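You operate a simulated robot arm through the tools that you are given. There is no shell and no other tool. Be economical: measure what you need, move in short steps, check, and stop when the job is done.

The job below is to be done with a simulated two-armed robot. You get a single attempt, and the scene is never put back.

Task
Wash the crusted inserts in the wash tank, using the basket.
Fine: leave the clean ones; the bath has its soap; one cycle: shut the lid, start it, and turn the heater off once the green lamp shows; leave the basket in the tank, lid shut.

The check looks at the end state, three seconds after you hand in, the way a careful person would. Anything else that was tipped, shoved, dropped, spilled or broken makes it a failure. Lids that push on must go on centred and level and be pressed home; caps that screw on are set level and turned clockwise until they are tight.

Robot
Two 7-joint arms with two-finger parallel grippers on one trunk, on a base that drives. Base frame: it is fixed to the floor where the robot stands at the start and does not move with it; the origin is under the middle of the robot, x ahead of it, y to its left, z up; the surface under the hand at the start is at about z = 0.88. Readings come in m, rad, newtons and seconds.
The left shoulder is at the start at [0.05, 0.209, 1.288], the right one opposite. With the tool pointing down near the work surface each hand reaches from about 0.1 to 0.9 m from the robot's upright axis, wherever it stands, measured 20 degrees to its own side. Places, roughly: basket [0.7, -0.2, 0.9]; black drain lever [0.7, 0.1, 1]; blue fill lever [0.7, 0.2, 1]; bottom of the wash tank [0.7, 0.6, 0.7]; green start button [0.5, 0.1, 0.9]; heater knob [0.5, 0.2, 0.9]; lamp plate [0.9, 0.1, 1.2]; tank lid [0.9, 0.6, 1.1]; white soap button [0.5, 0.1, 0.9]. Payload 4.4 kg a hand.
The tool frame of a hand sits at the grasp point between the pads (the TCP): z along the fingers, y along the line on which they close. The tips reach 0.023 m beyond it. The gripper opens to 0.094 m. The fingers are 0.038 m wide and 0.01 m thick; the gripper's body (0.054 by 0.096 m) begins 0.039 m behind the TCP.
Orientation is that of the tool frame in the base frame, as [roll, pitch, yaw] about the fixed x, y, z axes, in that order (R = Rz(yaw) Ry(pitch) Rx(roll)). With the fingers straight down and closing along the base's y, the tool's x points along the base's -x, its y along +y and its z along -z.

Tools
- The arms move only by the tool jog_arm. It takes "left_series", "right_series" or both (then of equal length, played together; a hand with none holds still); each is a list of rows, each a list of 3 entries, a list of its own where there are three numbers: the shift along the tool's x, y, z in cm, then the turn, a rotation vector about the tool's x, y, z in rad, then the finger opening in cm, from 0 to 9.4. In form: [[[tx, ty, tz], [rx, ry, rz], grip], ...]. A call has 1 to 20 rows; each row is the pose to reach, as a shift and turn from the pose commanded when the call began, along the tool's axes at that moment. A row lasts 0.2 s, in which the tool goes at most 0.05 m and 0.15 rad; a call with a longer step from one row to the next is refused whole, and so is a gripper value outside its range. Where a pose cannot be reached the arm comes as near as it can. A force on the tool above 40 N (or 10 N above the force at the start of the call, whichever is more), or a blocked arm, ends the call early, and 0.2 s more pass. Each finger travels about 0.108 m/s and halts on what it meets, pressing with about 40 N; the grip force reading is that of the motor and also rises with nothing between the fingers. The clock runs only during rows and for 0.2 s after the last one: add rows that repeat a pose to give the fingers time. It gives the time, the measured TCP pose, the force on the tool (base axes), the opening and the grip force at its end, in the units of the frame above (readings bear some noise), with the torque about the TCP (base axes, N m) and any sound that the robot's microphone picked up.
- Cameras (640 x 400 px; columns grow to the right, rows downward): "scene" is now at [0.1528, 0.0092, 1.5098]; the picture's right is [0.13, -0.99, 0.00], its down [-0.13, -0.02, -0.99] and it looks along [0.98, 0.13, -0.13] (base axes); focal length 214 px, centre (320, 200). "left" rides on the left gripper at [0.087, -0.016, -0.074] in its tool frame; the picture's right is [0.18, 0.98, 0.00], its down [-0.58, 0.11, -0.81] and it looks along [-0.79, 0.15, 0.59] (tool axes); focal length 243 px, centre (320, 200). "right" rides on the right gripper at [0.086, 0.016, -0.075] in its tool frame; the picture's right is [-0.18, 0.98, 0.00], its down [-0.58, -0.11, -0.81] and it looks along [-0.79, -0.15, 0.59] (tool axes); focal length 243 px, centre (320, 200). There is no depth. A picture from a camera that has moved, and an enlarged one, comes with that camera's place and axes in the base frame and with its lens. The place of the scene camera against the robot may be out by one fixed shift of up to 0.012 m in any direction.
- camera(camera): a new picture of that camera. No time passes.
- move_column(by): slides the trunk up (or, below 0, down) by that many m; the arms and the scene camera ride with it, the base frame stays. It gives what a move gives, with no picture.
- steer(legs): drives the robot by 1 to 6 legs, each [ahead, left, turn to the left] in m, m and rad, along the robot's own axes; the way and the turn of a leg run together, so that a leg with both is an arc; at most 1.5 m and 3.142 rad a leg. The arms and the cameras ride along, it lands a little off, and it stops where it bumps. It gives what a move gives.
- head_to(pan, tilt): turns the head with the scene camera to pan (to the left, within 1.396 rad either way) and tilt (down, from -0.506 to 1.204), counted from straight ahead of the robot. It gives what a move gives.
- inspect(camera, box): a new picture of the part [left, top, right, bottom] of that camera's present view, enlarged. No time passes.
- finish_job(): hands the job in; it is judged then, once.

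Work in short steps. Places have to be worked out from the pictures, the camera data and where the tool is seen: move nearer, look again, correct. Check each grasp and each placing, and mend what went wrong. You have 120 turns and 88 pictures in all, those below and enlarged ones among them. Open the grippers and draw the arms clear of the work before you hand the job in, unless the task says otherwise; then end with one line.

The tools are called after "Emit:" as name(argument=value, ...) on one line, values as JSON. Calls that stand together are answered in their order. jog_arm: Moves the arms, as the interface text tells. Its arguments: {"type":"object","properties":{"left_series":{"type":"array"},"right_series":{"type":"array"}},"required":[]} The other tools are called the same way: move_column (by) slides the trunk up or down; steer (legs) drives the base; head_to (pan, tilt) turns the head that bears the scene camera; camera (camera) takes a picture; inspect (camera, box) takes an enlarged picture of a part of a camera's view; finish_job () hands the job in.

At the start:

```text
time_s: 0.0
left_position: [0.6166, 0.3123, 1.6536]
left_ee_rot: [3.14, -0.001, -3.141]
left_contact_force: [0.3, -0.1, -1.4]
left_ft_torque: [0.01, 0.0, -0.02]
left_opening: 0.094
left_gripper_force: 0.0
right_position: [0.4209, -0.1038, 1.6928]
right_ee_rot: [3.141, 0.001, 3.14]
right_contact_force: [0.4, 0.7, -0.2]
right_ft_torque: [0.02, -0.01, -0.02]
right_opening: 0.0939
right_gripper_force: 0.1
trunk travel left (down, up): [-0.368, 0.196]
robot x, y, heading: [-0.0003, 0.0021, 0.003]
head pan, tilt: [0.133, 0.129]
```

scene: 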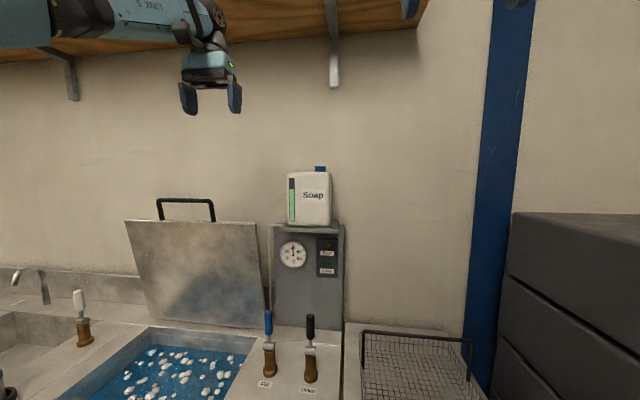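
right: 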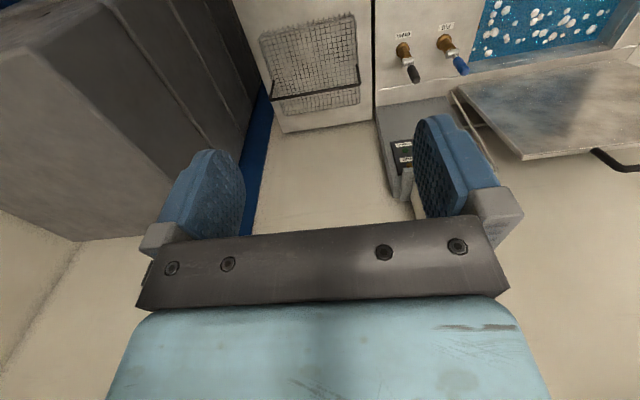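
left: 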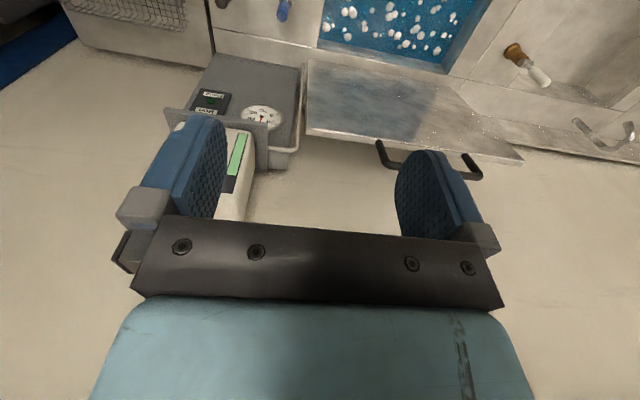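

The first pictures show the tank, levers, panel and basket; I tilt the head down to see the whole bench and find the inserts.

Emit:
head_to(pan=0.1, tilt=0.85)

Emit:
camera(camera="scene")

```text
time_s: 1.1
left_position: [0.6156, 0.3123, 1.653]
left_ee_rot: [3.142, -0.002, -3.139]
left_contact_force: [0.5, 0.3, -0.1]
left_ft_torque: [0.0, -0.02, -0.03]
left_opening: 0.0938
left_gripper_force: 0.0
right_position: [0.4196, -0.1022, 1.6942]
right_ee_rot: [-3.141, -0.001, 3.141]
right_contact_force: [-0.8, 0.8, 0.1]
right_ft_torque: [0.02, 0.0, -0.02]
right_opening: 0.0939
right_gripper_force: 0.1
trunk travel left (down, up): [-0.368, 0.196]
robot x, y, heading: [-0.0018, 0.0009, 0.0]
head pan, tilt: [0.099, 0.85]
```

```text
84 pictures are left
camera scene: at [0.1389, 0.0048, 1.4455], right [0.1, -1.0, 0.0], down [-0.75, -0.07, -0.66], along [0.66, 0.07, -0.75], focal length 214 px, centre (320, 200)
```

scene: 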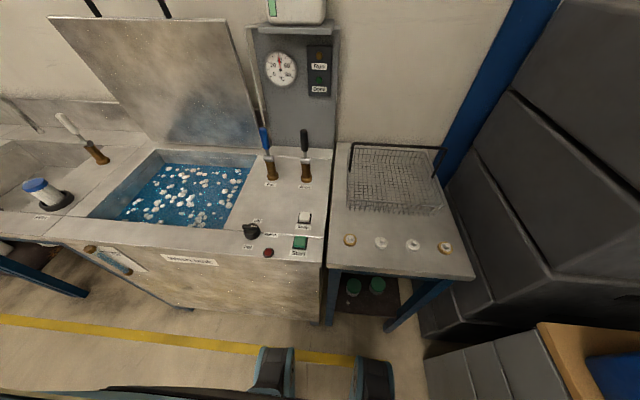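

Four small inserts sit in a row on the side table in front of the basket. I enlarge the inserts, the controls and the rest.

Emit:
inspect(camera="scene", box=[320, 140, 480, 300])

Emit:
inspect(camera="scene", box=[220, 120, 340, 270])

Emit:
inspect(camera="scene", box=[250, 30, 350, 110])

Emit:
inspect(camera="scene", box=[0, 100, 240, 290])

```text
2.50 times, centred on (400, 220) of scene
camera zoom: at [0.1389, 0.0048, 1.4455], right [0.1, -1.0, 0.0], down [-0.75, -0.07, -0.66], along [0.66, 0.07, -0.75], focal length 536 px, centre (120, 150)
```

zoom: 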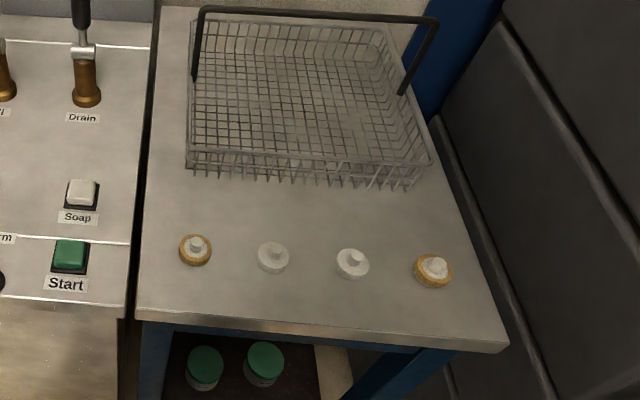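

```text
2.67 times, centred on (280, 195) of scene
camera zoom: at [0.1389, 0.0048, 1.4455], right [0.1, -1.0, 0.0], down [-0.75, -0.07, -0.66], along [0.66, 0.07, -0.75], focal length 572 px, centre (427, 213)
```

zoom: 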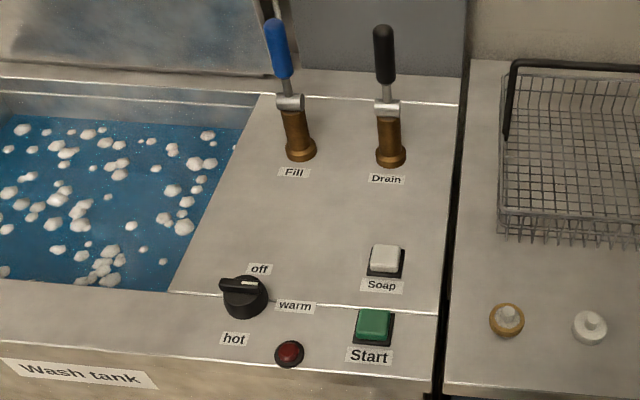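

```text
5.00 times, centred on (300, 70) of scene
camera zoom: at [0.1389, 0.0048, 1.4455], right [0.1, -1.0, 0.0], down [-0.75, -0.07, -0.66], along [0.66, 0.07, -0.75], focal length 1072 px, centre (420, 850)
```

zoom: 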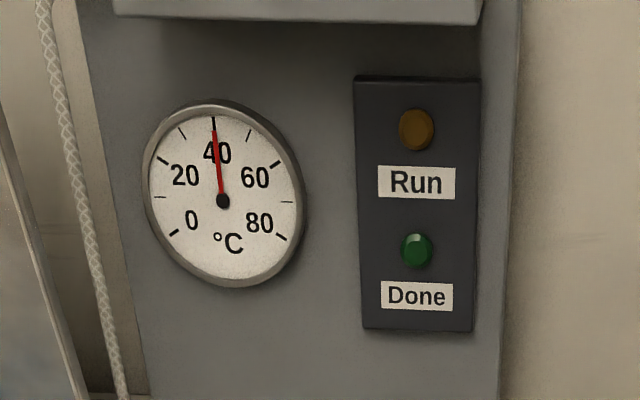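

```text
2.11 times, centred on (120, 195) of scene
camera zoom: at [0.1389, 0.0048, 1.4455], right [0.1, -1.0, 0.0], down [-0.75, -0.07, -0.66], along [0.66, 0.07, -0.75], focal length 452 px, centre (741, 210)
```

zoom: 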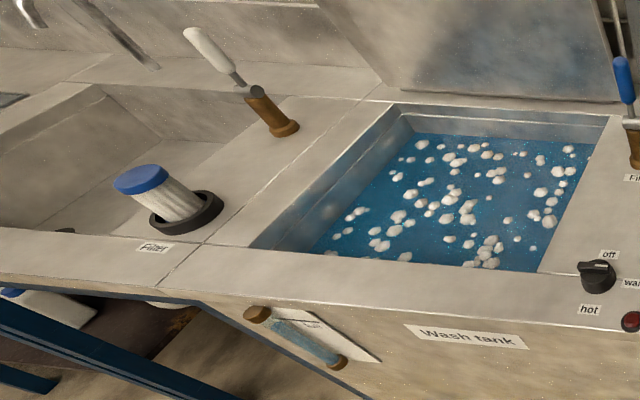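

I look closer at the knob and the plate on the tank's front, and the filter.

Emit:
inspect(camera="scene", box=[235, 210, 320, 263])

Emit:
inspect(camera="scene", box=[75, 230, 155, 280])

Emit:
inspect(camera="scene", box=[340, 225, 460, 260])

```text
7.53 times, centred on (278, 236) of scene
camera zoom: at [0.1389, 0.0048, 1.4455], right [0.1, -1.0, 0.0], down [-0.75, -0.07, -0.66], along [0.66, 0.07, -0.75], focal length 1615 px, centre (640, -75)
```

zoom: 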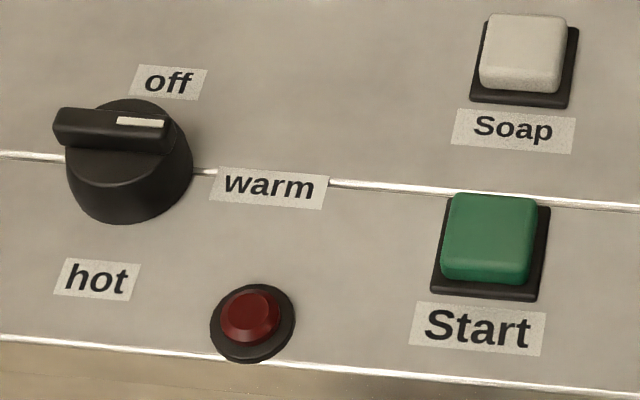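

```text
8.00 times, centred on (115, 255) of scene
camera zoom: at [0.1389, 0.0048, 1.4455], right [0.1, -1.0, 0.0], down [-0.75, -0.07, -0.66], along [0.66, 0.07, -0.75], focal length 1716 px, centre (1960, -240)
```

zoom: 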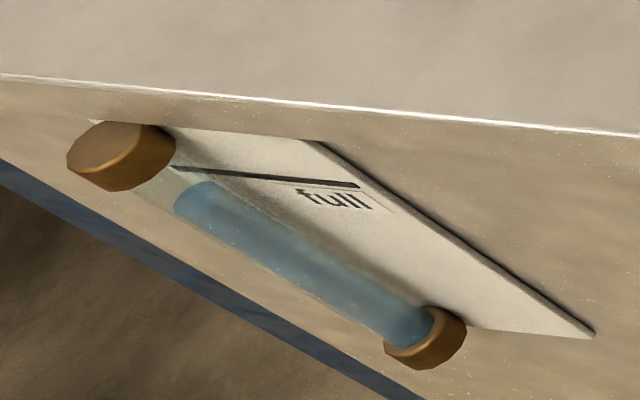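

```text
5.33 times, centred on (400, 242) of scene
camera zoom: at [0.1389, 0.0048, 1.4455], right [0.1, -1.0, 0.0], down [-0.75, -0.07, -0.66], along [0.66, 0.07, -0.75], focal length 1144 px, centre (-107, -27)
```

zoom: 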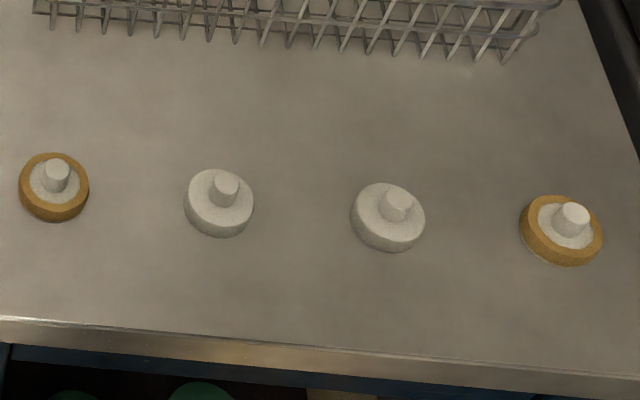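

Crusted (brown‑rimmed) inserts are the outer two, about (0.477,-0.051) and (0.477,-0.326); the knob points at "warm", bath at 40 °C. I lower the right hand over the first insert for a closer look.

Emit:
jog_arm(right_series=[[[0, 0, 5], [0, 0, 0], 6], [[0, 0, 10], [0, 0, 0], 6], [[0, 0, 15], [0, 0, 0], 6], [[0, 0, 20], [0, 0, 0], 6], [[0, 0, 25], [0, 0, 0], 6], [[0, 0, 30], [0, 0, 0], 6], [[0, 0, 35], [0, 0, 0], 6], [[0, 0, 40], [0, 0, 0], 6], [[-1, 0, 45], [0, 0, 0], 6], [[-2, 1, 49], [0, 0, 0], 6], [[-3, 3, 52], [0, 0, 0], 6], [[-4, 5, 56], [0, 0, 0], 6], [[-5, 5, 60], [0, 0, 0], 6], [[-5, 5, 64], [0, 0, 0], 6], [[-5, 5, 66], [0, 0, 0], 6], [[-5, 5, 66], [0, 0, 0], 6]])

Emit:
camera(camera="right")

Emit:
camera(camera="scene")

```text
refused: row 9 steps farther than a row can; nothing moved
```

```text
76 pictures are left
camera right: at [0.3328, -0.087, 1.767], right [0.18, 0.98, 0.0], down [0.58, -0.11, 0.81], along [0.79, -0.15, -0.59], focal length 243 px, centre (320, 200)
```

right: 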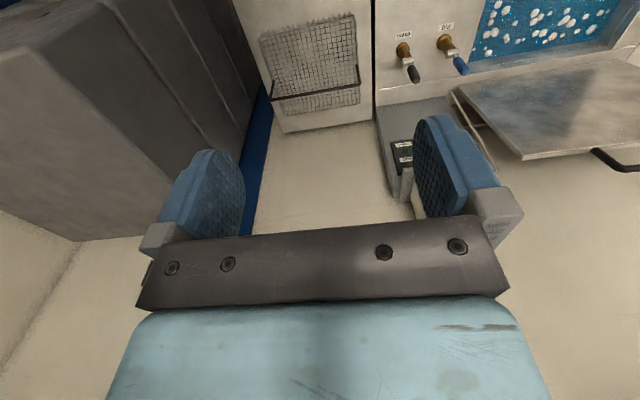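

```text
75 pictures are left
camera scene: at [0.1389, 0.0048, 1.4455], right [0.1, -1.0, 0.0], down [-0.75, -0.07, -0.66], along [0.66, 0.07, -0.75], focal length 214 px, centre (320, 200)
```

scene: 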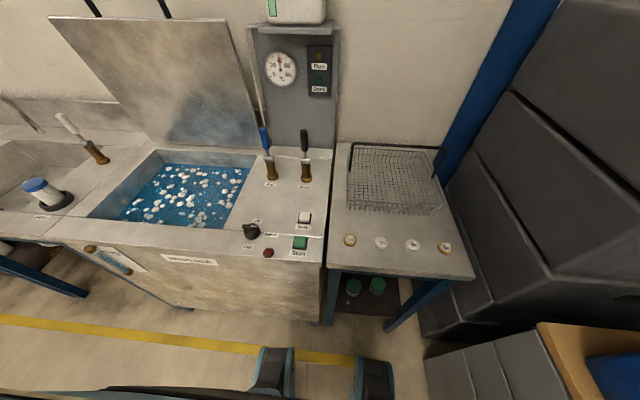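

The row step was slightly too long; I repeat it with smaller steps.

Emit:
jog_arm(right_series=[[[0, 0, 4.8], [0, 0, 0], 6], [[0, 0, 9.6], [0, 0, 0], 6], [[0, 0, 14.4], [0, 0, 0], 6], [[0, 0, 19.2], [0, 0, 0], 6], [[0, 0, 24], [0, 0, 0], 6], [[0, 0, 28.5], [0, 0, 0], 6], [[0, 0, 33], [0, 0, 0], 6], [[0, 0, 37.5], [0, 0, 0], 6], [[-1, 1, 42], [0, 0, 0], 6], [[-2, 2, 46], [0, 0, 0], 6], [[-3, 3, 50], [0, 0, 0], 6], [[-4, 4, 54], [0, 0, 0], 6], [[-5, 5, 58], [0, 0, 0], 6], [[-5, 5, 62], [0, 0, 0], 6], [[-5, 5, 66], [0, 0, 0], 6], [[-5, 5, 66], [0, 0, 0], 6]])

Emit:
camera(camera="right")

```text
time_s: 4.5
left_position: [0.6154, 0.3107, 1.6545]
left_ee_rot: [3.141, 0.002, -3.138]
left_contact_force: [-0.6, -1.0, 0.1]
left_ft_torque: [-0.02, 0.02, 0.04]
left_opening: 0.0941
left_gripper_force: 0.1
right_position: [0.4687, -0.0537, 1.0311]
right_ee_rot: [-3.139, -0.002, 3.14]
right_contact_force: [-0.7, -0.1, 0.4]
right_ft_torque: [0.01, 0.0, -0.02]
right_opening: 0.0599
right_gripper_force: 0.0
trunk travel left (down, up): [-0.368, 0.196]
robot x, y, heading: [0.0028, -0.0021, -0.001]
head pan, tilt: [0.099, 0.85]
```

```text
74 pictures are left
camera right: at [0.3803, -0.0375, 1.1073], right [0.18, 0.98, 0.0], down [0.58, -0.11, 0.81], along [0.79, -0.15, -0.59], focal length 243 px, centre (320, 200)
```

right: 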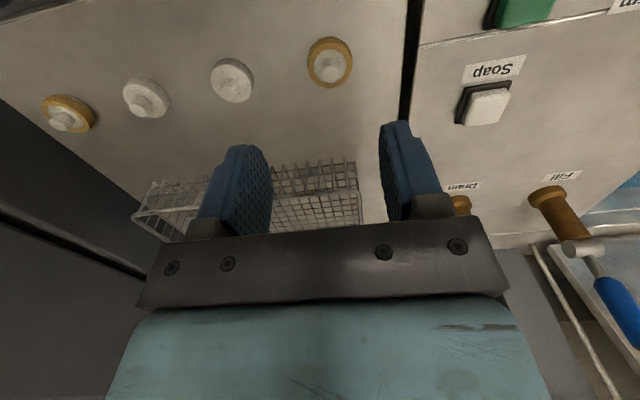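

Insert A resolves to about (0.479,-0.049). I centre on it and descend partway, then check.

Emit:
jog_arm(right_series=[[[-1, 0.5, 3], [0, 0, 0], 6], [[-1, 0.5, 7], [0, 0, 0], 6], [[-1, 0.5, 10], [0, 0, 0], 6], [[-1, 0.5, 11.5], [0, 0, 0], 6], [[-1, 0.5, 11.5], [0, 0, 0], 6]])

Emit:
camera(camera="right")

Emit:
inspect(camera="scene", box=[310, 190, 400, 260])

```text
time_s: 5.7
left_position: [0.6157, 0.3118, 1.6537]
left_ee_rot: [-3.139, 0.0, -3.14]
left_contact_force: [-1.2, -0.5, -0.6]
left_ft_torque: [0.03, 0.02, -0.02]
left_opening: 0.0942
left_gripper_force: 0.0
right_position: [0.4811, -0.0471, 0.9176]
right_ee_rot: [-3.141, -0.001, -3.141]
right_contact_force: [-0.4, 1.0, -0.1]
right_ft_torque: [0.01, 0.03, 0.03]
right_opening: 0.0598
right_gripper_force: 0.1
trunk travel left (down, up): [-0.368, 0.196]
robot x, y, heading: [0.0001, -0.0006, -0.002]
head pan, tilt: [0.099, 0.85]
```

```text
73 pictures are left
camera right: at [0.3939, -0.0312, 0.9921], right [0.18, 0.98, 0.0], down [0.58, -0.11, 0.81], along [0.79, -0.15, -0.59], focal length 243 px, centre (320, 200)
```

right: 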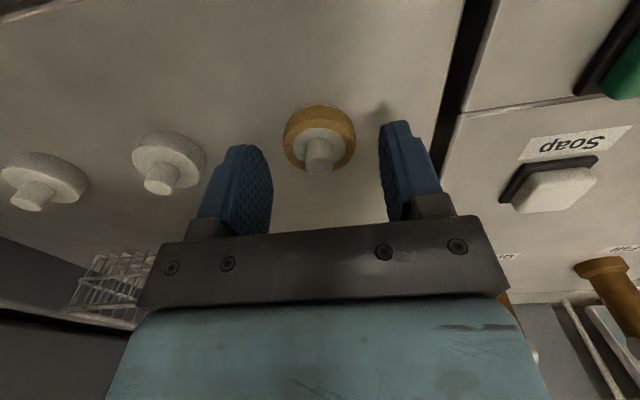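

```text
5.71 times, centred on (355, 225) of scene
camera zoom: at [0.1387, 0.0047, 1.4455], right [0.1, -1.0, 0.0], down [-0.75, -0.07, -0.66], along [0.66, 0.07, -0.75], focal length 1226 px, centre (120, 57)
```

zoom: 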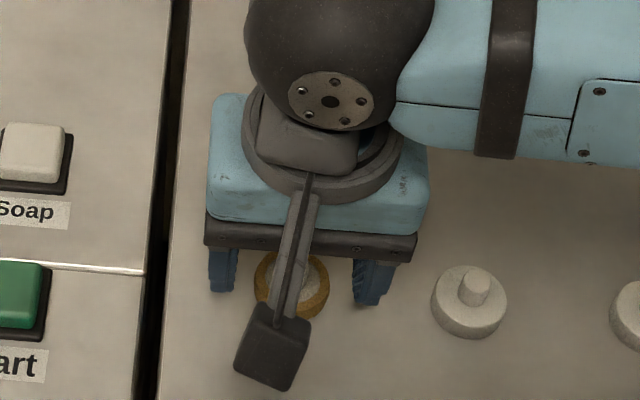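

Insert sits centred between the fingers (stub top ≈0.911). I go down 0.8 cm and close.

Emit:
jog_arm(right_series=[[[0.1, -0.1, 0.8], [0, 0, 0], 6], [[0.1, -0.1, 0.9], [0, 0, 0], 4.5], [[0.1, -0.1, 0.9], [0, 0, 0], 3], [[0.1, -0.1, 0.9], [0, 0, 0], 2], [[0.1, -0.1, 0.9], [0, 0, 0], 2]])

```text
time_s: 6.9
left_position: [0.6157, 0.3124, 1.6536]
left_ee_rot: [-3.141, 0.0, -3.139]
left_contact_force: [0.3, -0.2, 0.6]
left_ft_torque: [0.05, 0.02, 0.02]
left_opening: 0.0942
left_gripper_force: 0.1
right_position: [0.4799, -0.0493, 0.9085]
right_ee_rot: [-3.141, 0.0, 3.14]
right_contact_force: [-0.2, -0.5, -1.1]
right_ft_torque: [0.01, 0.0, 0.03]
right_opening: 0.0334
right_gripper_force: 40.1
trunk travel left (down, up): [-0.368, 0.196]
robot x, y, heading: [0.0003, 0.0018, -0.001]
head pan, tilt: [0.099, 0.85]
```

Gripped at 33 mm. I lift it 22 cm and look at it and the basket.

Emit:
jog_arm(right_series=[[[0, 0, -3], [0, 0, 0], 2], [[0, 0, -7.5], [0, 0, 0], 2], [[0, 0, -12], [0, 0, 0], 2], [[0, 0, -16.5], [0, 0, 0], 2], [[0, 0, -20], [0, 0, 0], 2], [[0, 0, -22], [0, 0, 0], 2], [[0, 0, -22], [0, 0, 0], 2]])

Emit:
camera(camera="right")

Emit:
inspect(camera="scene", box=[310, 120, 480, 260])

```text
time_s: 8.5
left_position: [0.6156, 0.3111, 1.653]
left_ee_rot: [3.139, 0.0, -3.14]
left_contact_force: [0.1, 0.3, 0.0]
left_ft_torque: [-0.01, 0.0, 0.01]
left_opening: 0.0942
left_gripper_force: 0.0
right_position: [0.4803, -0.0489, 1.1256]
right_ee_rot: [-3.14, 0.0, 3.141]
right_contact_force: [-0.6, 0.1, -1.5]
right_ft_torque: [0.02, 0.01, 0.01]
right_opening: 0.0335
right_gripper_force: 39.3
trunk travel left (down, up): [-0.368, 0.196]
robot x, y, heading: [0.0024, 0.0015, -0.005]
head pan, tilt: [0.099, 0.85]
```

```text
71 pictures are left
camera right: at [0.3917, -0.0339, 1.1989], right [0.18, 0.98, 0.0], down [0.58, -0.11, 0.81], along [0.79, -0.15, -0.59], focal length 243 px, centre (320, 200)
```

right: 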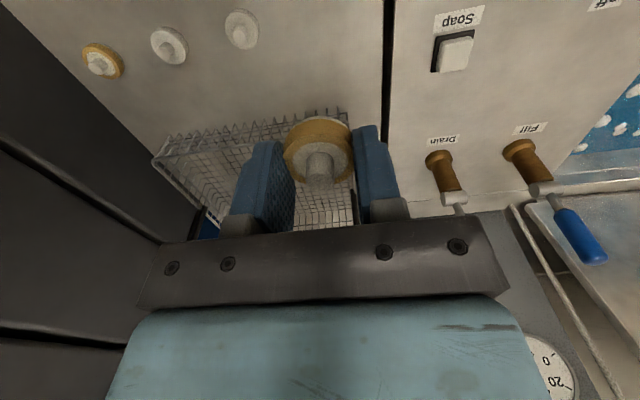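

```text
2.86 times, centred on (395, 190) of scene
camera zoom: at [0.1391, 0.0048, 1.4454], right [0.1, -1.0, 0.0], down [-0.75, -0.07, -0.66], along [0.66, 0.07, -0.75], focal length 613 px, centre (106, 229)
```

zoom: 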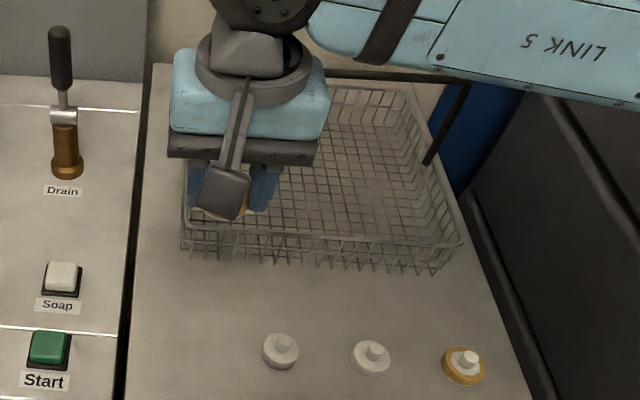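

The basket spans roughly x 0.60–0.84, y −0.05…−0.33, with the handle bar near x 0.71, z 1.06. I move the insert above the front part of the basket at (0.645,−0.12), staying high first.

Emit:
jog_arm(right_series=[[[-4, -1, -2], [0, 0, 0], 2], [[-8, -4, -2], [0, 0, 0], 2], [[-12, -6, -2], [0, 0, 0], 2], [[-16.3, -7.5, -2], [0, 0, 0], 2], [[-16.3, -7.5, 1], [0, 0, 0], 2], [[-16.3, -7.5, 5], [0, 0, 0], 2], [[-16.3, -7.5, 5], [0, 0, 0], 2]])

Emit:
camera(camera="right")

Emit:
inspect(camera="scene", box=[310, 100, 480, 240])

```text
time_s: 10.1
left_position: [0.6148, 0.3123, 1.654]
left_ee_rot: [-3.141, -0.001, -3.139]
left_contact_force: [-0.4, -0.6, 0.3]
left_ft_torque: [0.0, -0.01, 0.0]
left_opening: 0.0943
left_gripper_force: 0.0
right_position: [0.639, -0.1249, 1.0797]
right_ee_rot: [-3.139, 0.0, -3.141]
right_contact_force: [0.0, -0.1, -1.0]
right_ft_torque: [0.03, -0.02, 0.0]
right_opening: 0.0337
right_gripper_force: 40.1
trunk travel left (down, up): [-0.368, 0.196]
robot x, y, heading: [0.0005, -0.0002, 0.0]
head pan, tilt: [0.099, 0.85]
```

```text
69 pictures are left
camera right: at [0.5532, -0.1085, 1.1526], right [0.18, 0.98, 0.0], down [0.58, -0.11, 0.81], along [0.79, -0.15, -0.59], focal length 243 px, centre (320, 200)
```

right: 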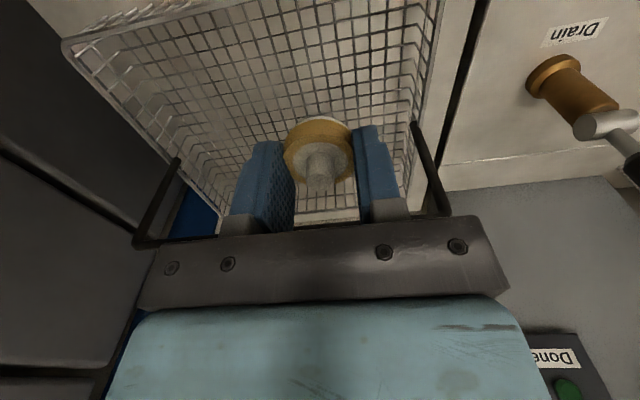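

```text
2.86 times, centred on (395, 170) of scene
camera zoom: at [0.1386, 0.0051, 1.4455], right [0.1, -0.99, 0.0], down [-0.75, -0.07, -0.66], along [0.66, 0.07, -0.75], focal length 613 px, centre (106, 286)
```

zoom: 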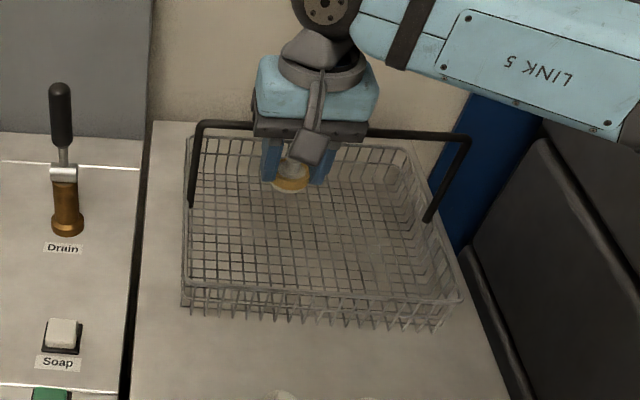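

Clear of the handle (bar at x≈0.72). I descend to just above the basket floor and check.

Emit:
jog_arm(right_series=[[[0, 0, 4], [0, 0, 0], 2], [[0, 0, 8], [0, 0, 0], 2], [[0, 0, 12], [0, 0, 0], 2], [[0, 0, 14.5], [0, 0, 0], 2], [[0, 0, 15.5], [0, 0, 0], 2], [[0, 0, 15.5], [0, 0, 0], 2]])

Emit:
camera(camera="right")

Emit:
inspect(camera="scene", box=[310, 100, 480, 240])

```text
time_s: 11.5
left_position: [0.6171, 0.3113, 1.6544]
left_ee_rot: [3.14, 0.001, -3.139]
left_contact_force: [1.1, -0.7, 0.9]
left_ft_torque: [-0.02, 0.0, 0.0]
left_opening: 0.0939
left_gripper_force: 0.0
right_position: [0.6411, -0.126, 0.9238]
right_ee_rot: [3.141, -0.001, 3.141]
right_contact_force: [0.6, 0.9, 0.1]
right_ft_torque: [0.01, 0.02, 0.03]
right_opening: 0.034
right_gripper_force: 40.0
trunk travel left (down, up): [-0.368, 0.196]
robot x, y, heading: [-0.0037, 0.0007, 0.0]
head pan, tilt: [0.099, 0.85]
```

```text
67 pictures are left
camera right: at [0.5544, -0.1104, 0.9978], right [0.18, 0.98, 0.0], down [0.58, -0.11, 0.81], along [0.79, -0.15, -0.59], focal length 243 px, centre (320, 200)
```

right: 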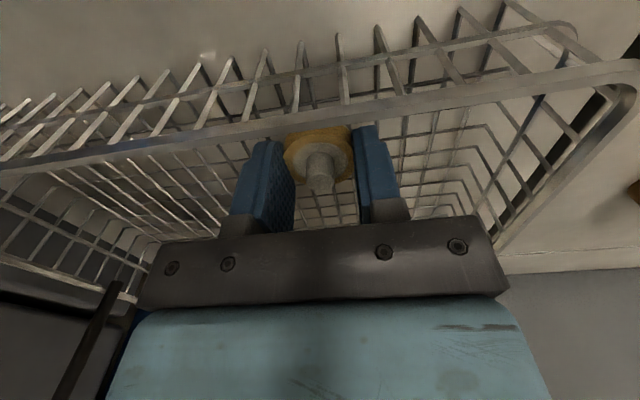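

```text
2.86 times, centred on (395, 170) of scene
camera zoom: at [0.139, 0.0048, 1.4454], right [0.1, -1.0, 0.0], down [-0.75, -0.07, -0.66], along [0.66, 0.07, -0.75], focal length 613 px, centre (106, 286)
```

zoom: 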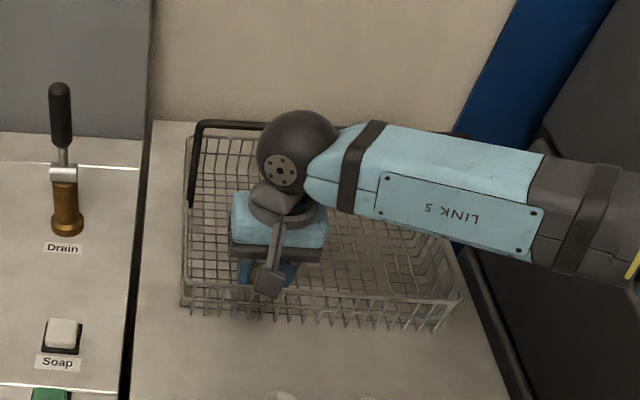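

No contact so far. I lower a further 0.9 cm toward the basket floor.

Emit:
jog_arm(right_series=[[[0, 0, 0.5], [0, 0, 0], 2], [[0, 0, 0.9], [0, 0, 0], 2], [[0, 0, 0.9], [0, 0, 0], 2]])

```text
time_s: 12.3
left_position: [0.6163, 0.3114, 1.6529]
left_ee_rot: [-3.142, 0.002, -3.14]
left_contact_force: [-0.5, -0.3, 0.1]
left_ft_torque: [0.0, 0.0, -0.02]
left_opening: 0.0941
left_gripper_force: 0.1
right_position: [0.6403, -0.1244, 0.9142]
right_ee_rot: [-3.14, 0.001, 3.14]
right_contact_force: [-0.1, 0.4, -0.5]
right_ft_torque: [-0.01, -0.01, -0.02]
right_opening: 0.0337
right_gripper_force: 39.4
trunk travel left (down, up): [-0.368, 0.196]
robot x, y, heading: [0.0021, 0.0013, -0.002]
head pan, tilt: [0.099, 0.85]
```

Still free; another 0.4 cm then open gently and rise.

Emit:
jog_arm(right_series=[[[0, 0, 0.2], [0, 0, 0], 2], [[0, 0, 0.4], [0, 0, 0], 2], [[0, 0, 0.4], [0, 0, 0], 2]])

```text
time_s: 13.1
left_position: [0.6127, 0.3121, 1.6547]
left_ee_rot: [3.141, 0.001, -3.14]
left_contact_force: [1.0, -1.3, -0.1]
left_ft_torque: [0.01, 0.03, -0.02]
left_opening: 0.0938
left_gripper_force: 0.0
right_position: [0.6404, -0.1247, 0.9147]
right_ee_rot: [3.142, 0.005, 3.14]
right_contact_force: [2.1, -2.4, 19.5]
right_ft_torque: [-0.08, 0.0, 0.01]
right_opening: 0.0336
right_gripper_force: 40.4
trunk travel left (down, up): [-0.368, 0.196]
robot x, y, heading: [-0.0003, -0.0001, -0.002]
head pan, tilt: [0.099, 0.85]
```

Contact with the floor (19 N). I open to 6 cm, then rise straight up.

Emit:
jog_arm(right_series=[[[0, 0, -0.2], [0, 0, 0], 4], [[0, 0, -0.2], [0, 0, 0], 5.5], [[0, 0, -0.2], [0, 0, 0], 5.5], [[0, 0, -3], [0, 0, 0], 5.5], [[0, 0, -7], [0, 0, 0], 5.5], [[0, 0, -11], [0, 0, 0], 5.5], [[0, 0, -15], [0, 0, 0], 5.5], [[0, 0, -19], [0, 0, 0], 5.5], [[0, 0, -21], [0, 0, 0], 5.5], [[0, 0, -21], [0, 0, 0], 5.5]])

Emit:
camera(camera="right")

```text
time_s: 15.3
left_position: [0.6155, 0.3116, 1.6527]
left_ee_rot: [3.141, 0.002, -3.14]
left_contact_force: [0.0, 0.2, -0.3]
left_ft_torque: [0.02, 0.04, 0.01]
left_opening: 0.094
left_gripper_force: 0.0
right_position: [0.6428, -0.1258, 1.122]
right_ee_rot: [-3.142, 0.001, 3.141]
right_contact_force: [0.3, -0.4, 0.2]
right_ft_torque: [-0.01, 0.0, 0.0]
right_opening: 0.0548
right_gripper_force: 0.0
trunk travel left (down, up): [-0.368, 0.196]
robot x, y, heading: [0.0003, 0.003, -0.002]
head pan, tilt: [0.099, 0.85]
```

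```text
65 pictures are left
camera right: at [0.5559, -0.1093, 1.1954], right [0.18, 0.98, 0.0], down [0.58, -0.11, 0.81], along [0.79, -0.15, -0.59], focal length 243 px, centre (320, 200)
```

right: 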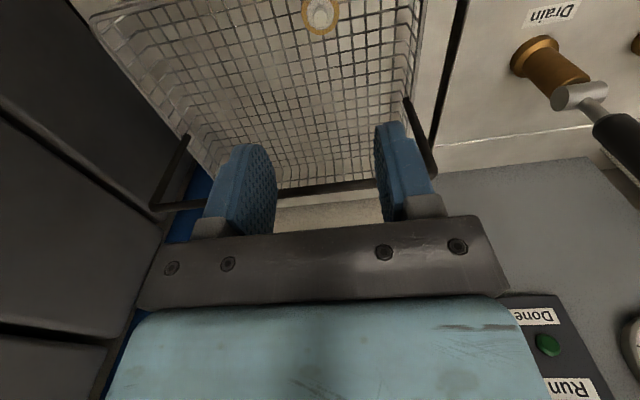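

Insert A sits upright in the basket. I now move over insert D near (0.478,−0.325) and look.

Emit:
jog_arm(right_series=[[[4, -1, 0], [0, 0, 0], 6], [[8, -3.5, 0], [0, 0, 0], 6], [[12, -6, 0], [0, 0, 0], 6], [[16, -8, 0], [0, 0, 0], 6], [[16.5, -12.5, 0], [0, 0, 0], 6], [[16.5, -17, 1], [0, 0, 0], 6], [[16.5, -20, 4], [0, 0, 0], 6], [[16.5, -20, 8], [0, 0, 0], 6], [[16.5, -20, 12], [0, 0, 0], 6], [[16.5, -20, 12], [0, 0, 0], 6]])

Emit:
camera(camera="right")

```text
time_s: 17.5
left_position: [0.6142, 0.3111, 1.6536]
left_ee_rot: [-3.141, 0.002, -3.139]
left_contact_force: [0.4, -0.3, -0.3]
left_ft_torque: [0.02, 0.01, -0.01]
left_opening: 0.0943
left_gripper_force: 0.0
right_position: [0.4757, -0.3265, 1.001]
right_ee_rot: [-3.14, 0.0, 3.142]
right_contact_force: [0.1, 0.1, 0.0]
right_ft_torque: [0.01, 0.0, -0.03]
right_opening: 0.0603
right_gripper_force: 0.1
trunk travel left (down, up): [-0.368, 0.196]
robot x, y, heading: [0.0014, 0.0019, 0.005]
head pan, tilt: [0.099, 0.85]
```

```text
64 pictures are left
camera right: at [0.3887, -0.3108, 1.075], right [0.18, 0.98, 0.0], down [0.58, -0.11, 0.81], along [0.79, -0.15, -0.59], focal length 243 px, centre (320, 200)
```

right: 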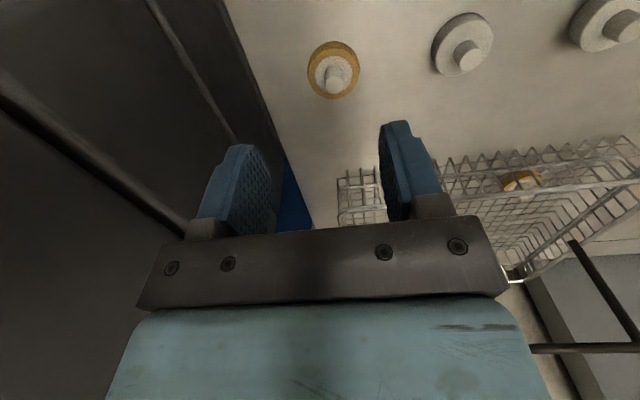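

Insert D resolves to (0.477,−0.317). I check arm clearance to the cabinet from the scene camera before descending.

Emit:
camera(camera="scene")

```text
63 pictures are left
camera scene: at [0.1386, 0.005, 1.4455], right [0.1, -1.0, 0.0], down [-0.75, -0.07, -0.66], along [0.66, 0.07, -0.75], focal length 214 px, centre (320, 200)
```

scene: 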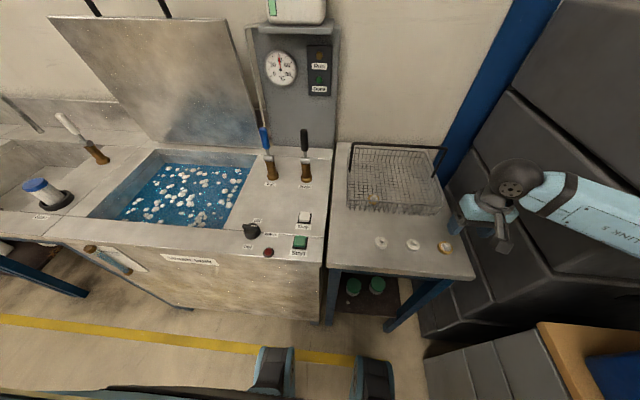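

Descending in small steps with position checks for D.

Emit:
jog_arm(right_series=[[[-0.15, 0.9, 2], [0, 0, 0], 6], [[-0.15, 0.9, 5], [0, 0, 0], 6], [[-0.15, 0.9, 7], [0, 0, 0], 6], [[-0.15, 0.9, 7.8], [0, 0, 0], 6], [[-0.15, 0.9, 7.8], [0, 0, 0], 6]])

Emit:
camera(camera="right")

```text
time_s: 18.7
left_position: [0.6161, 0.3123, 1.654]
left_ee_rot: [-3.14, -0.001, -3.14]
left_contact_force: [0.3, 0.5, -0.1]
left_ft_torque: [-0.01, 0.01, 0.02]
left_opening: 0.0939
left_gripper_force: 0.0
right_position: [0.479, -0.3142, 0.9225]
right_ee_rot: [-3.141, -0.001, -3.141]
right_contact_force: [0.8, -0.1, 0.0]
right_ft_torque: [-0.03, -0.02, -0.03]
right_opening: 0.0598
right_gripper_force: 0.1
trunk travel left (down, up): [-0.368, 0.196]
robot x, y, heading: [0.0006, -0.0008, -0.002]
head pan, tilt: [0.099, 0.85]
```

```text
62 pictures are left
camera right: at [0.3914, -0.298, 0.9968], right [0.18, 0.98, 0.0], down [0.58, -0.11, 0.81], along [0.79, -0.15, -0.59], focal length 243 px, centre (320, 200)
```

right: 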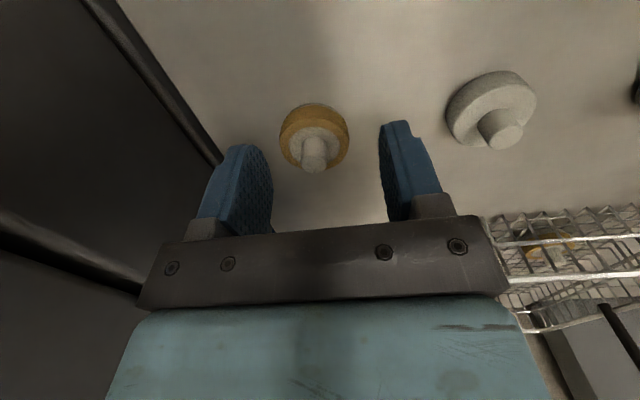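

Nearly centred; shift −0.25 cm in y, descend 1.4 cm and grip.

Emit:
jog_arm(right_series=[[[0.1, -0.25, 1.0], [0, 0, 0], 6], [[0.1, -0.25, 1.4], [0, 0, 0], 4.5], [[0.1, -0.25, 1.4], [0, 0, 0], 3], [[0.1, -0.25, 1.4], [0, 0, 0], 2], [[0.1, -0.25, 1.4], [0, 0, 0], 2]])

```text
time_s: 19.9
left_position: [0.616, 0.3103, 1.6531]
left_ee_rot: [-3.141, 0.0, -3.14]
left_contact_force: [-0.3, -0.3, 0.0]
left_ft_torque: [0.01, -0.02, 0.03]
left_opening: 0.0941
left_gripper_force: 0.0
right_position: [0.4768, -0.318, 0.9089]
right_ee_rot: [3.141, 0.001, -3.141]
right_contact_force: [-0.1, -0.6, 2.3]
right_ft_torque: [0.02, -0.02, -0.01]
right_opening: 0.0334
right_gripper_force: 40.1
trunk travel left (down, up): [-0.368, 0.196]
robot x, y, heading: [0.0025, 0.0006, -0.003]
head pan, tilt: [0.099, 0.85]
```

Gripped. Lift 21 cm, move over the basket at (0.641,−0.235), then descend to z≈0.95.

Emit:
jog_arm(right_series=[[[0, 0, -3], [0, 0, 0], 2], [[0, 0, -7.5], [0, 0, 0], 2], [[0, 0, -12], [0, 0, 0], 2], [[0, 0, -16.5], [0, 0, 0], 2], [[0, 2, -20], [0, 0, 0], 2], [[-3, 5, -21], [0, 0, 0], 2], [[-7, 7, -21], [0, 0, 0], 2], [[-11, 8.3, -21], [0, 0, 0], 2], [[-15, 8.3, -21], [0, 0, 0], 2], [[-16.4, 8.3, -19], [0, 0, 0], 2], [[-16.4, 8.3, -15], [0, 0, 0], 2], [[-16.4, 8.3, -15], [0, 0, 0], 2]])

Emit:
camera(camera="right")

Emit:
inspect(camera="scene", box=[310, 100, 480, 240])

```text
time_s: 22.5
left_position: [0.6171, 0.3124, 1.6529]
left_ee_rot: [3.141, 0.003, -3.14]
left_contact_force: [-0.2, 0.1, 0.2]
left_ft_torque: [0.01, 0.01, 0.01]
left_opening: 0.094
left_gripper_force: 0.0
right_position: [0.6434, -0.2337, 1.0607]
right_ee_rot: [3.141, 0.002, -3.141]
right_contact_force: [-0.4, 0.3, -0.5]
right_ft_torque: [0.03, 0.02, 0.0]
right_opening: 0.0339
right_gripper_force: 40.1
trunk travel left (down, up): [-0.368, 0.196]
robot x, y, heading: [-0.0005, -0.0008, -0.004]
head pan, tilt: [0.099, 0.85]
```

```text
61 pictures are left
camera right: at [0.5555, -0.2187, 1.1342], right [0.18, 0.98, 0.0], down [0.58, -0.11, 0.81], along [0.79, -0.15, -0.59], focal length 243 px, centre (320, 200)
```

right: 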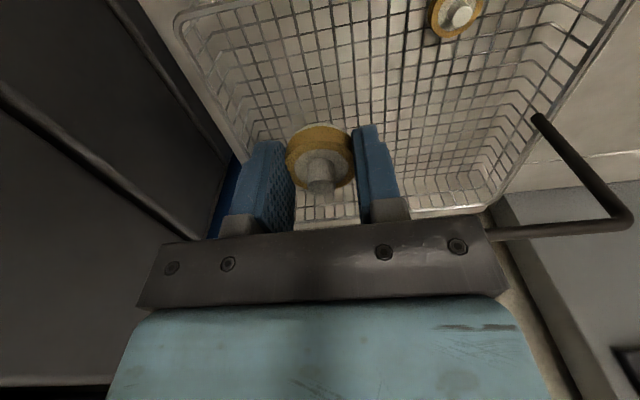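

```text
2.86 times, centred on (395, 170) of scene
camera zoom: at [0.1387, 0.0051, 1.4455], right [0.1, -0.99, 0.0], down [-0.75, -0.07, -0.66], along [0.66, 0.07, -0.75], focal length 613 px, centre (106, 286)
```

zoom: 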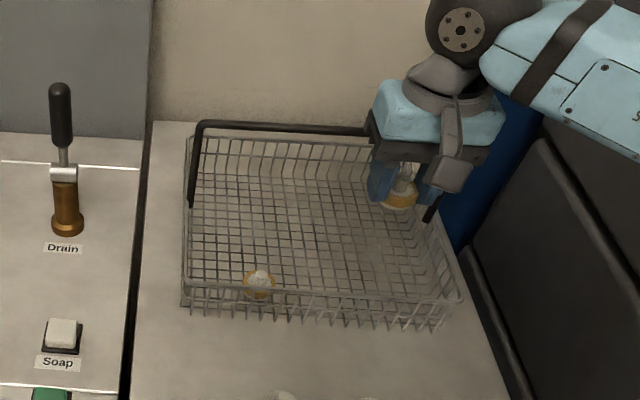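

Clear of the rims. Descend to the floor (about 14.5 cm), stopping at light contact.

Emit:
jog_arm(right_series=[[[0, 0, 4], [0, 0, 0], 2], [[0, 0, 8], [0, 0, 0], 2], [[0, 0, 12], [0, 0, 0], 2], [[0, 0, 14], [0, 0, 0], 2], [[0, 0, 14.5], [0, 0, 0], 2], [[0, 0, 14.8], [0, 0, 0], 2], [[0, 0, 14.8], [0, 0, 0], 2]])

```text
time_s: 24.1
left_position: [0.6139, 0.3109, 1.6548]
left_ee_rot: [-3.14, 0.004, -3.139]
left_contact_force: [-0.4, 0.0, 0.2]
left_ft_torque: [0.02, 0.01, 0.03]
left_opening: 0.0941
left_gripper_force: 0.1
right_position: [0.6403, -0.2359, 0.9122]
right_ee_rot: [-3.141, 0.006, -3.141]
right_contact_force: [0.3, -3.1, 18.5]
right_ft_torque: [-0.05, -0.01, 0.03]
right_opening: 0.0335
right_gripper_force: 39.9
trunk travel left (down, up): [-0.368, 0.196]
robot x, y, heading: [0.0006, 0.0046, 0.002]
head pan, tilt: [0.099, 0.85]
```

On the floor (18 N). Release and rise.

Emit:
jog_arm(right_series=[[[0, 0, -0.2], [0, 0, 0], 4], [[0, 0, -0.2], [0, 0, 0], 5.5], [[0, 0, -0.2], [0, 0, 0], 5.5], [[0, 0, -3], [0, 0, 0], 5.5], [[0, 0, -7], [0, 0, 0], 5.5], [[0, 0, -11], [0, 0, 0], 5.5], [[0, 0, -15], [0, 0, 0], 5.5], [[0, 0, -19], [0, 0, 0], 5.5], [[1, 0, -23], [0, 0, 0], 5.5], [[5, 0, -24], [0, 0, 0], 5.5], [[5, 0, -24], [0, 0, 0], 5.5]])

Emit:
camera(camera="right")

Emit:
camera(camera="scene")

```text
time_s: 26.5
left_position: [0.6165, 0.3119, 1.653]
left_ee_rot: [3.141, 0.001, -3.139]
left_contact_force: [0.2, -0.2, 0.4]
left_ft_torque: [0.01, 0.01, -0.03]
left_opening: 0.0941
left_gripper_force: 0.0
right_position: [0.589, -0.2354, 1.1499]
right_ee_rot: [-3.139, 0.001, -3.141]
right_contact_force: [0.5, 0.6, -0.5]
right_ft_torque: [0.0, 0.01, 0.02]
right_opening: 0.0548
right_gripper_force: 0.0
trunk travel left (down, up): [-0.368, 0.196]
robot x, y, heading: [-0.0004, 0.0006, -0.005]
head pan, tilt: [0.099, 0.85]
```

```text
59 pictures are left
camera right: at [0.5026, -0.2183, 1.2239], right [0.18, 0.98, 0.0], down [0.58, -0.11, 0.81], along [0.79, -0.15, -0.59], focal length 243 px, centre (320, 200)
```

right: 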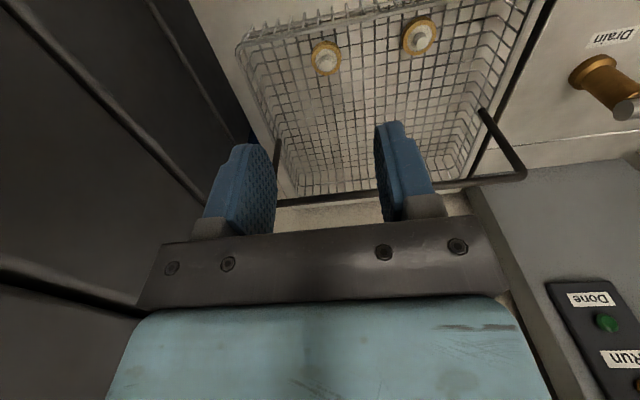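

```text
58 pictures are left
camera scene: at [0.1397, 0.005, 1.4453], right [0.1, -1.0, 0.0], down [-0.75, -0.07, -0.66], along [0.66, 0.07, -0.75], focal length 214 px, centre (320, 200)
```

scene: 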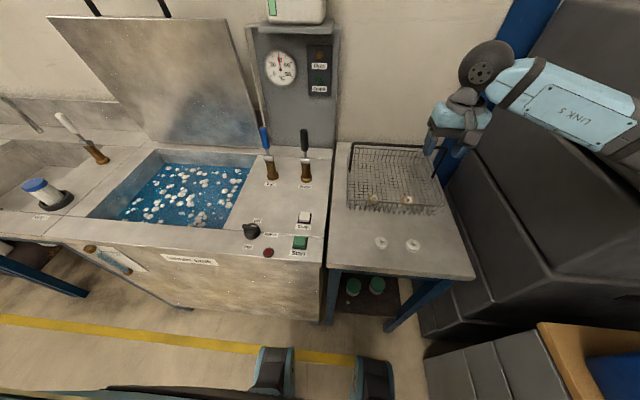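

Both crusted inserts are in the basket; the clean ones are untouched. Next I rise, turn the right hand 90° so it closes along x, and look at the handle bar.

Emit:
jog_arm(right_series=[[[0, 0.5, -3], [0, 0, 0.14], 6], [[0, 1, -6], [0, 0, 0.28], 6], [[0, 2, -9], [0, 0, 0.42], 6], [[0, 3, -10], [0, 0, 0.56], 6], [[0, 4, -10], [0, 0, 0.7], 6], [[0, 5, -10], [0, 0, 0.84], 6], [[-1, 5.5, -10], [0, 0, 0.98], 6], [[-2, 5.5, -10], [0, 0, 1.12], 6], [[-3, 5.5, -10], [0, 0, 1.26], 6], [[-4, 5.5, -10], [0, 0, 1.4], 6], [[-5, 5.5, -10], [0, 0, 1.5], 6], [[-6, 5.5, -10], [0, 0, 1.571], 6], [[-6, 5.5, -10], [0, 0, 1.571], 6]])

Emit:
camera(camera="right")

```text
time_s: 29.3
left_position: [0.6173, 0.3111, 1.6537]
left_ee_rot: [-3.141, -0.001, -3.141]
left_contact_force: [0.0, 0.4, 0.1]
left_ft_torque: [0.0, -0.01, 0.0]
left_opening: 0.0939
left_gripper_force: 0.0
right_position: [0.6513, -0.1791, 1.2497]
right_ee_rot: [-3.141, 0.001, 1.568]
right_contact_force: [0.4, -0.9, 0.4]
right_ft_torque: [-0.01, -0.03, 0.03]
right_opening: 0.06
right_gripper_force: 0.0
trunk travel left (down, up): [-0.368, 0.196]
robot x, y, heading: [-0.0001, -0.0026, 0.001]
head pan, tilt: [0.099, 0.85]
```

```text
57 pictures are left
camera right: at [0.6674, -0.0931, 1.3246], right [0.98, -0.19, 0.0], down [-0.11, -0.58, 0.81], along [-0.15, -0.79, -0.59], focal length 243 px, centre (320, 200)
```

right: 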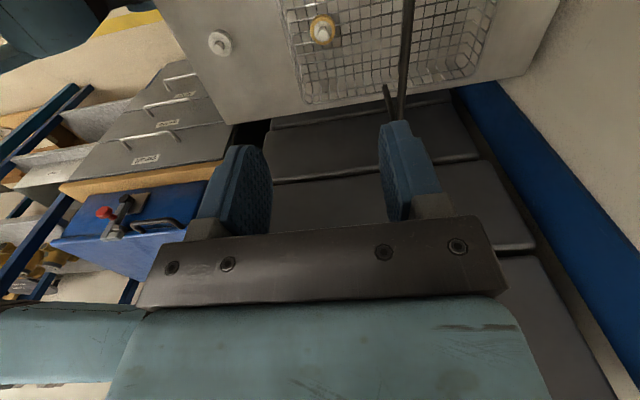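

The bar is at x≈0.73. I shift +8 cm and lower to about 1.12, then look again.

Emit:
jog_arm(right_series=[[[0, 4, 0], [0, 0, 0], 6], [[0, 8, 0], [0, 0, 0], 6], [[0, 8, 4], [0, 0, 0], 6], [[0, 8, 8], [0, 0, 0], 6], [[0, 8, 12], [0, 0, 0], 6], [[0, 8, 12], [0, 0, 0], 6]])

Emit:
camera(camera="right")

```text
time_s: 30.7
left_position: [0.6151, 0.3105, 1.6531]
left_ee_rot: [-3.141, 0.002, -3.14]
left_contact_force: [-0.3, -0.7, -0.1]
left_ft_torque: [-0.01, 0.01, -0.01]
left_opening: 0.0941
left_gripper_force: 0.1
right_position: [0.7327, -0.1804, 1.1332]
right_ee_rot: [3.141, 0.0, 1.571]
right_contact_force: [0.3, 0.3, -0.4]
right_ft_torque: [0.01, -0.01, 0.02]
right_opening: 0.06
right_gripper_force: 0.1
trunk travel left (down, up): [-0.368, 0.196]
robot x, y, heading: [-0.0008, -0.0002, 0.002]
head pan, tilt: [0.099, 0.85]
```

```text
56 pictures are left
camera right: at [0.7473, -0.0945, 1.207], right [0.98, -0.18, 0.0], down [-0.11, -0.58, 0.81], along [-0.15, -0.79, -0.59], focal length 243 px, centre (320, 200)
```

right: 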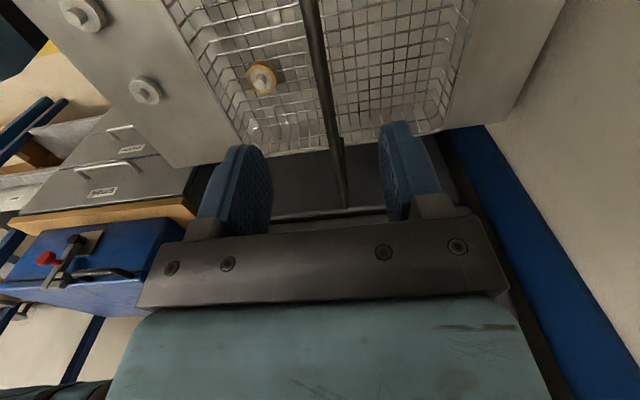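

Bar at x≈0.735, between the fingers. I descend 8 cm and check before closing.

Emit:
jog_arm(right_series=[[[0, 0.3, 4], [0, 0, 0], 6], [[0, 0.3, 7], [0, 0, 0], 6], [[0, 0.3, 8], [0, 0, 0], 6], [[0, 0.3, 8], [0, 0, 0], 6]])

Emit:
camera(camera="right")

Emit:
inspect(camera="scene", box=[310, 90, 480, 230])

```text
time_s: 31.7
left_position: [0.616, 0.3116, 1.655]
left_ee_rot: [3.141, 0.0, -3.14]
left_contact_force: [0.4, 0.8, -0.5]
left_ft_torque: [0.0, 0.03, -0.01]
left_opening: 0.094
left_gripper_force: 0.1
right_position: [0.7352, -0.1805, 1.0512]
right_ee_rot: [-3.141, -0.001, 1.57]
right_contact_force: [1.1, 0.4, 0.9]
right_ft_torque: [-0.01, 0.0, 0.01]
right_opening: 0.06
right_gripper_force: 0.0
trunk travel left (down, up): [-0.368, 0.196]
robot x, y, heading: [-0.0002, 0.0015, -0.004]
head pan, tilt: [0.099, 0.85]
```

```text
55 pictures are left
camera right: at [0.7506, -0.0938, 1.1245], right [0.98, -0.18, 0.0], down [-0.11, -0.58, 0.81], along [-0.15, -0.79, -0.59], focal length 243 px, centre (320, 200)
```

right: 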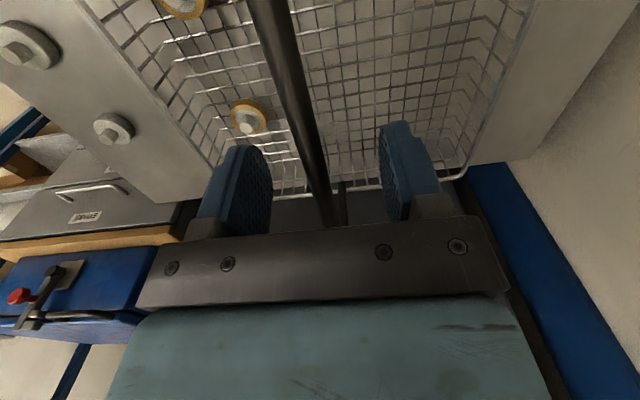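

```text
2.86 times, centred on (395, 160) of scene
camera zoom: at [0.139, 0.0046, 1.4454], right [0.1, -1.0, 0.0], down [-0.75, -0.07, -0.66], along [0.66, 0.07, -0.75], focal length 613 px, centre (106, 314)
```

zoom: 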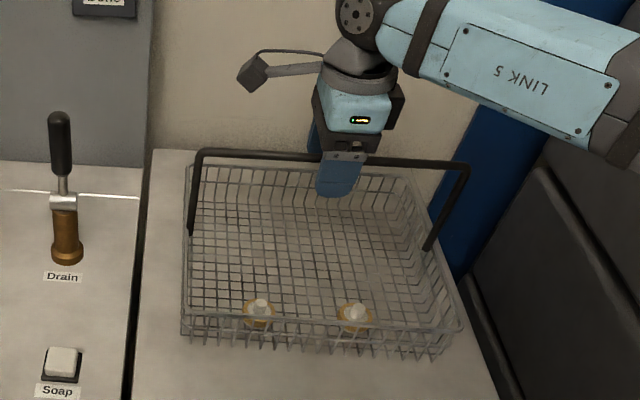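

The bar lies between the pads and centred along the handle. Close on it.

Emit:
jog_arm(right_series=[[[0, -0.3, 0], [0, 0, 0], 4.5], [[0, -0.3, 0], [0, 0, 0], 3], [[0, -0.3, 0], [0, 0, 0], 1.5], [[0, -0.3, 0], [0, 0, 0], 0.2], [[0, -0.3, 0], [0, 0, 0], 0.2]])

Emit:
camera(camera="right")

```text
time_s: 32.9
left_position: [0.6157, 0.3125, 1.6533]
left_ee_rot: [3.141, 0.0, -3.139]
left_contact_force: [-0.4, 0.2, 0.1]
left_ft_torque: [-0.04, -0.04, -0.02]
left_opening: 0.0941
left_gripper_force: 0.1
right_position: [0.7316, -0.1803, 1.0508]
right_ee_rot: [-3.141, -0.001, 1.57]
right_contact_force: [0.3, -0.2, 1.0]
right_ft_torque: [-0.03, 0.03, -0.04]
right_opening: 0.0094
right_gripper_force: 40.3
trunk travel left (down, up): [-0.368, 0.196]
robot x, y, heading: [-0.0012, 0.0016, 0.0]
head pan, tilt: [0.099, 0.85]
```

```text
53 pictures are left
camera right: at [0.7468, -0.0934, 1.1251], right [0.98, -0.18, 0.0], down [-0.11, -0.58, 0.81], along [-0.15, -0.79, -0.59], focal length 243 px, centre (320, 200)
```

right: 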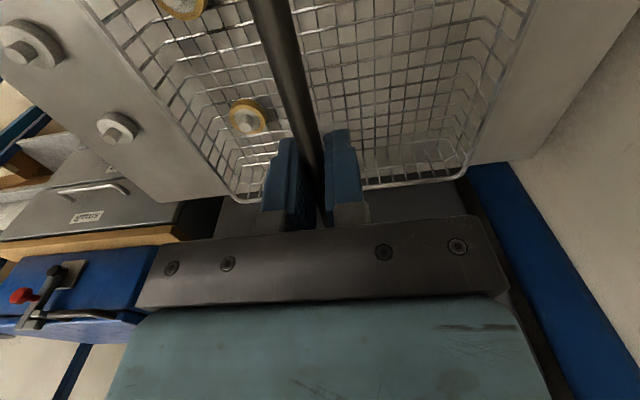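

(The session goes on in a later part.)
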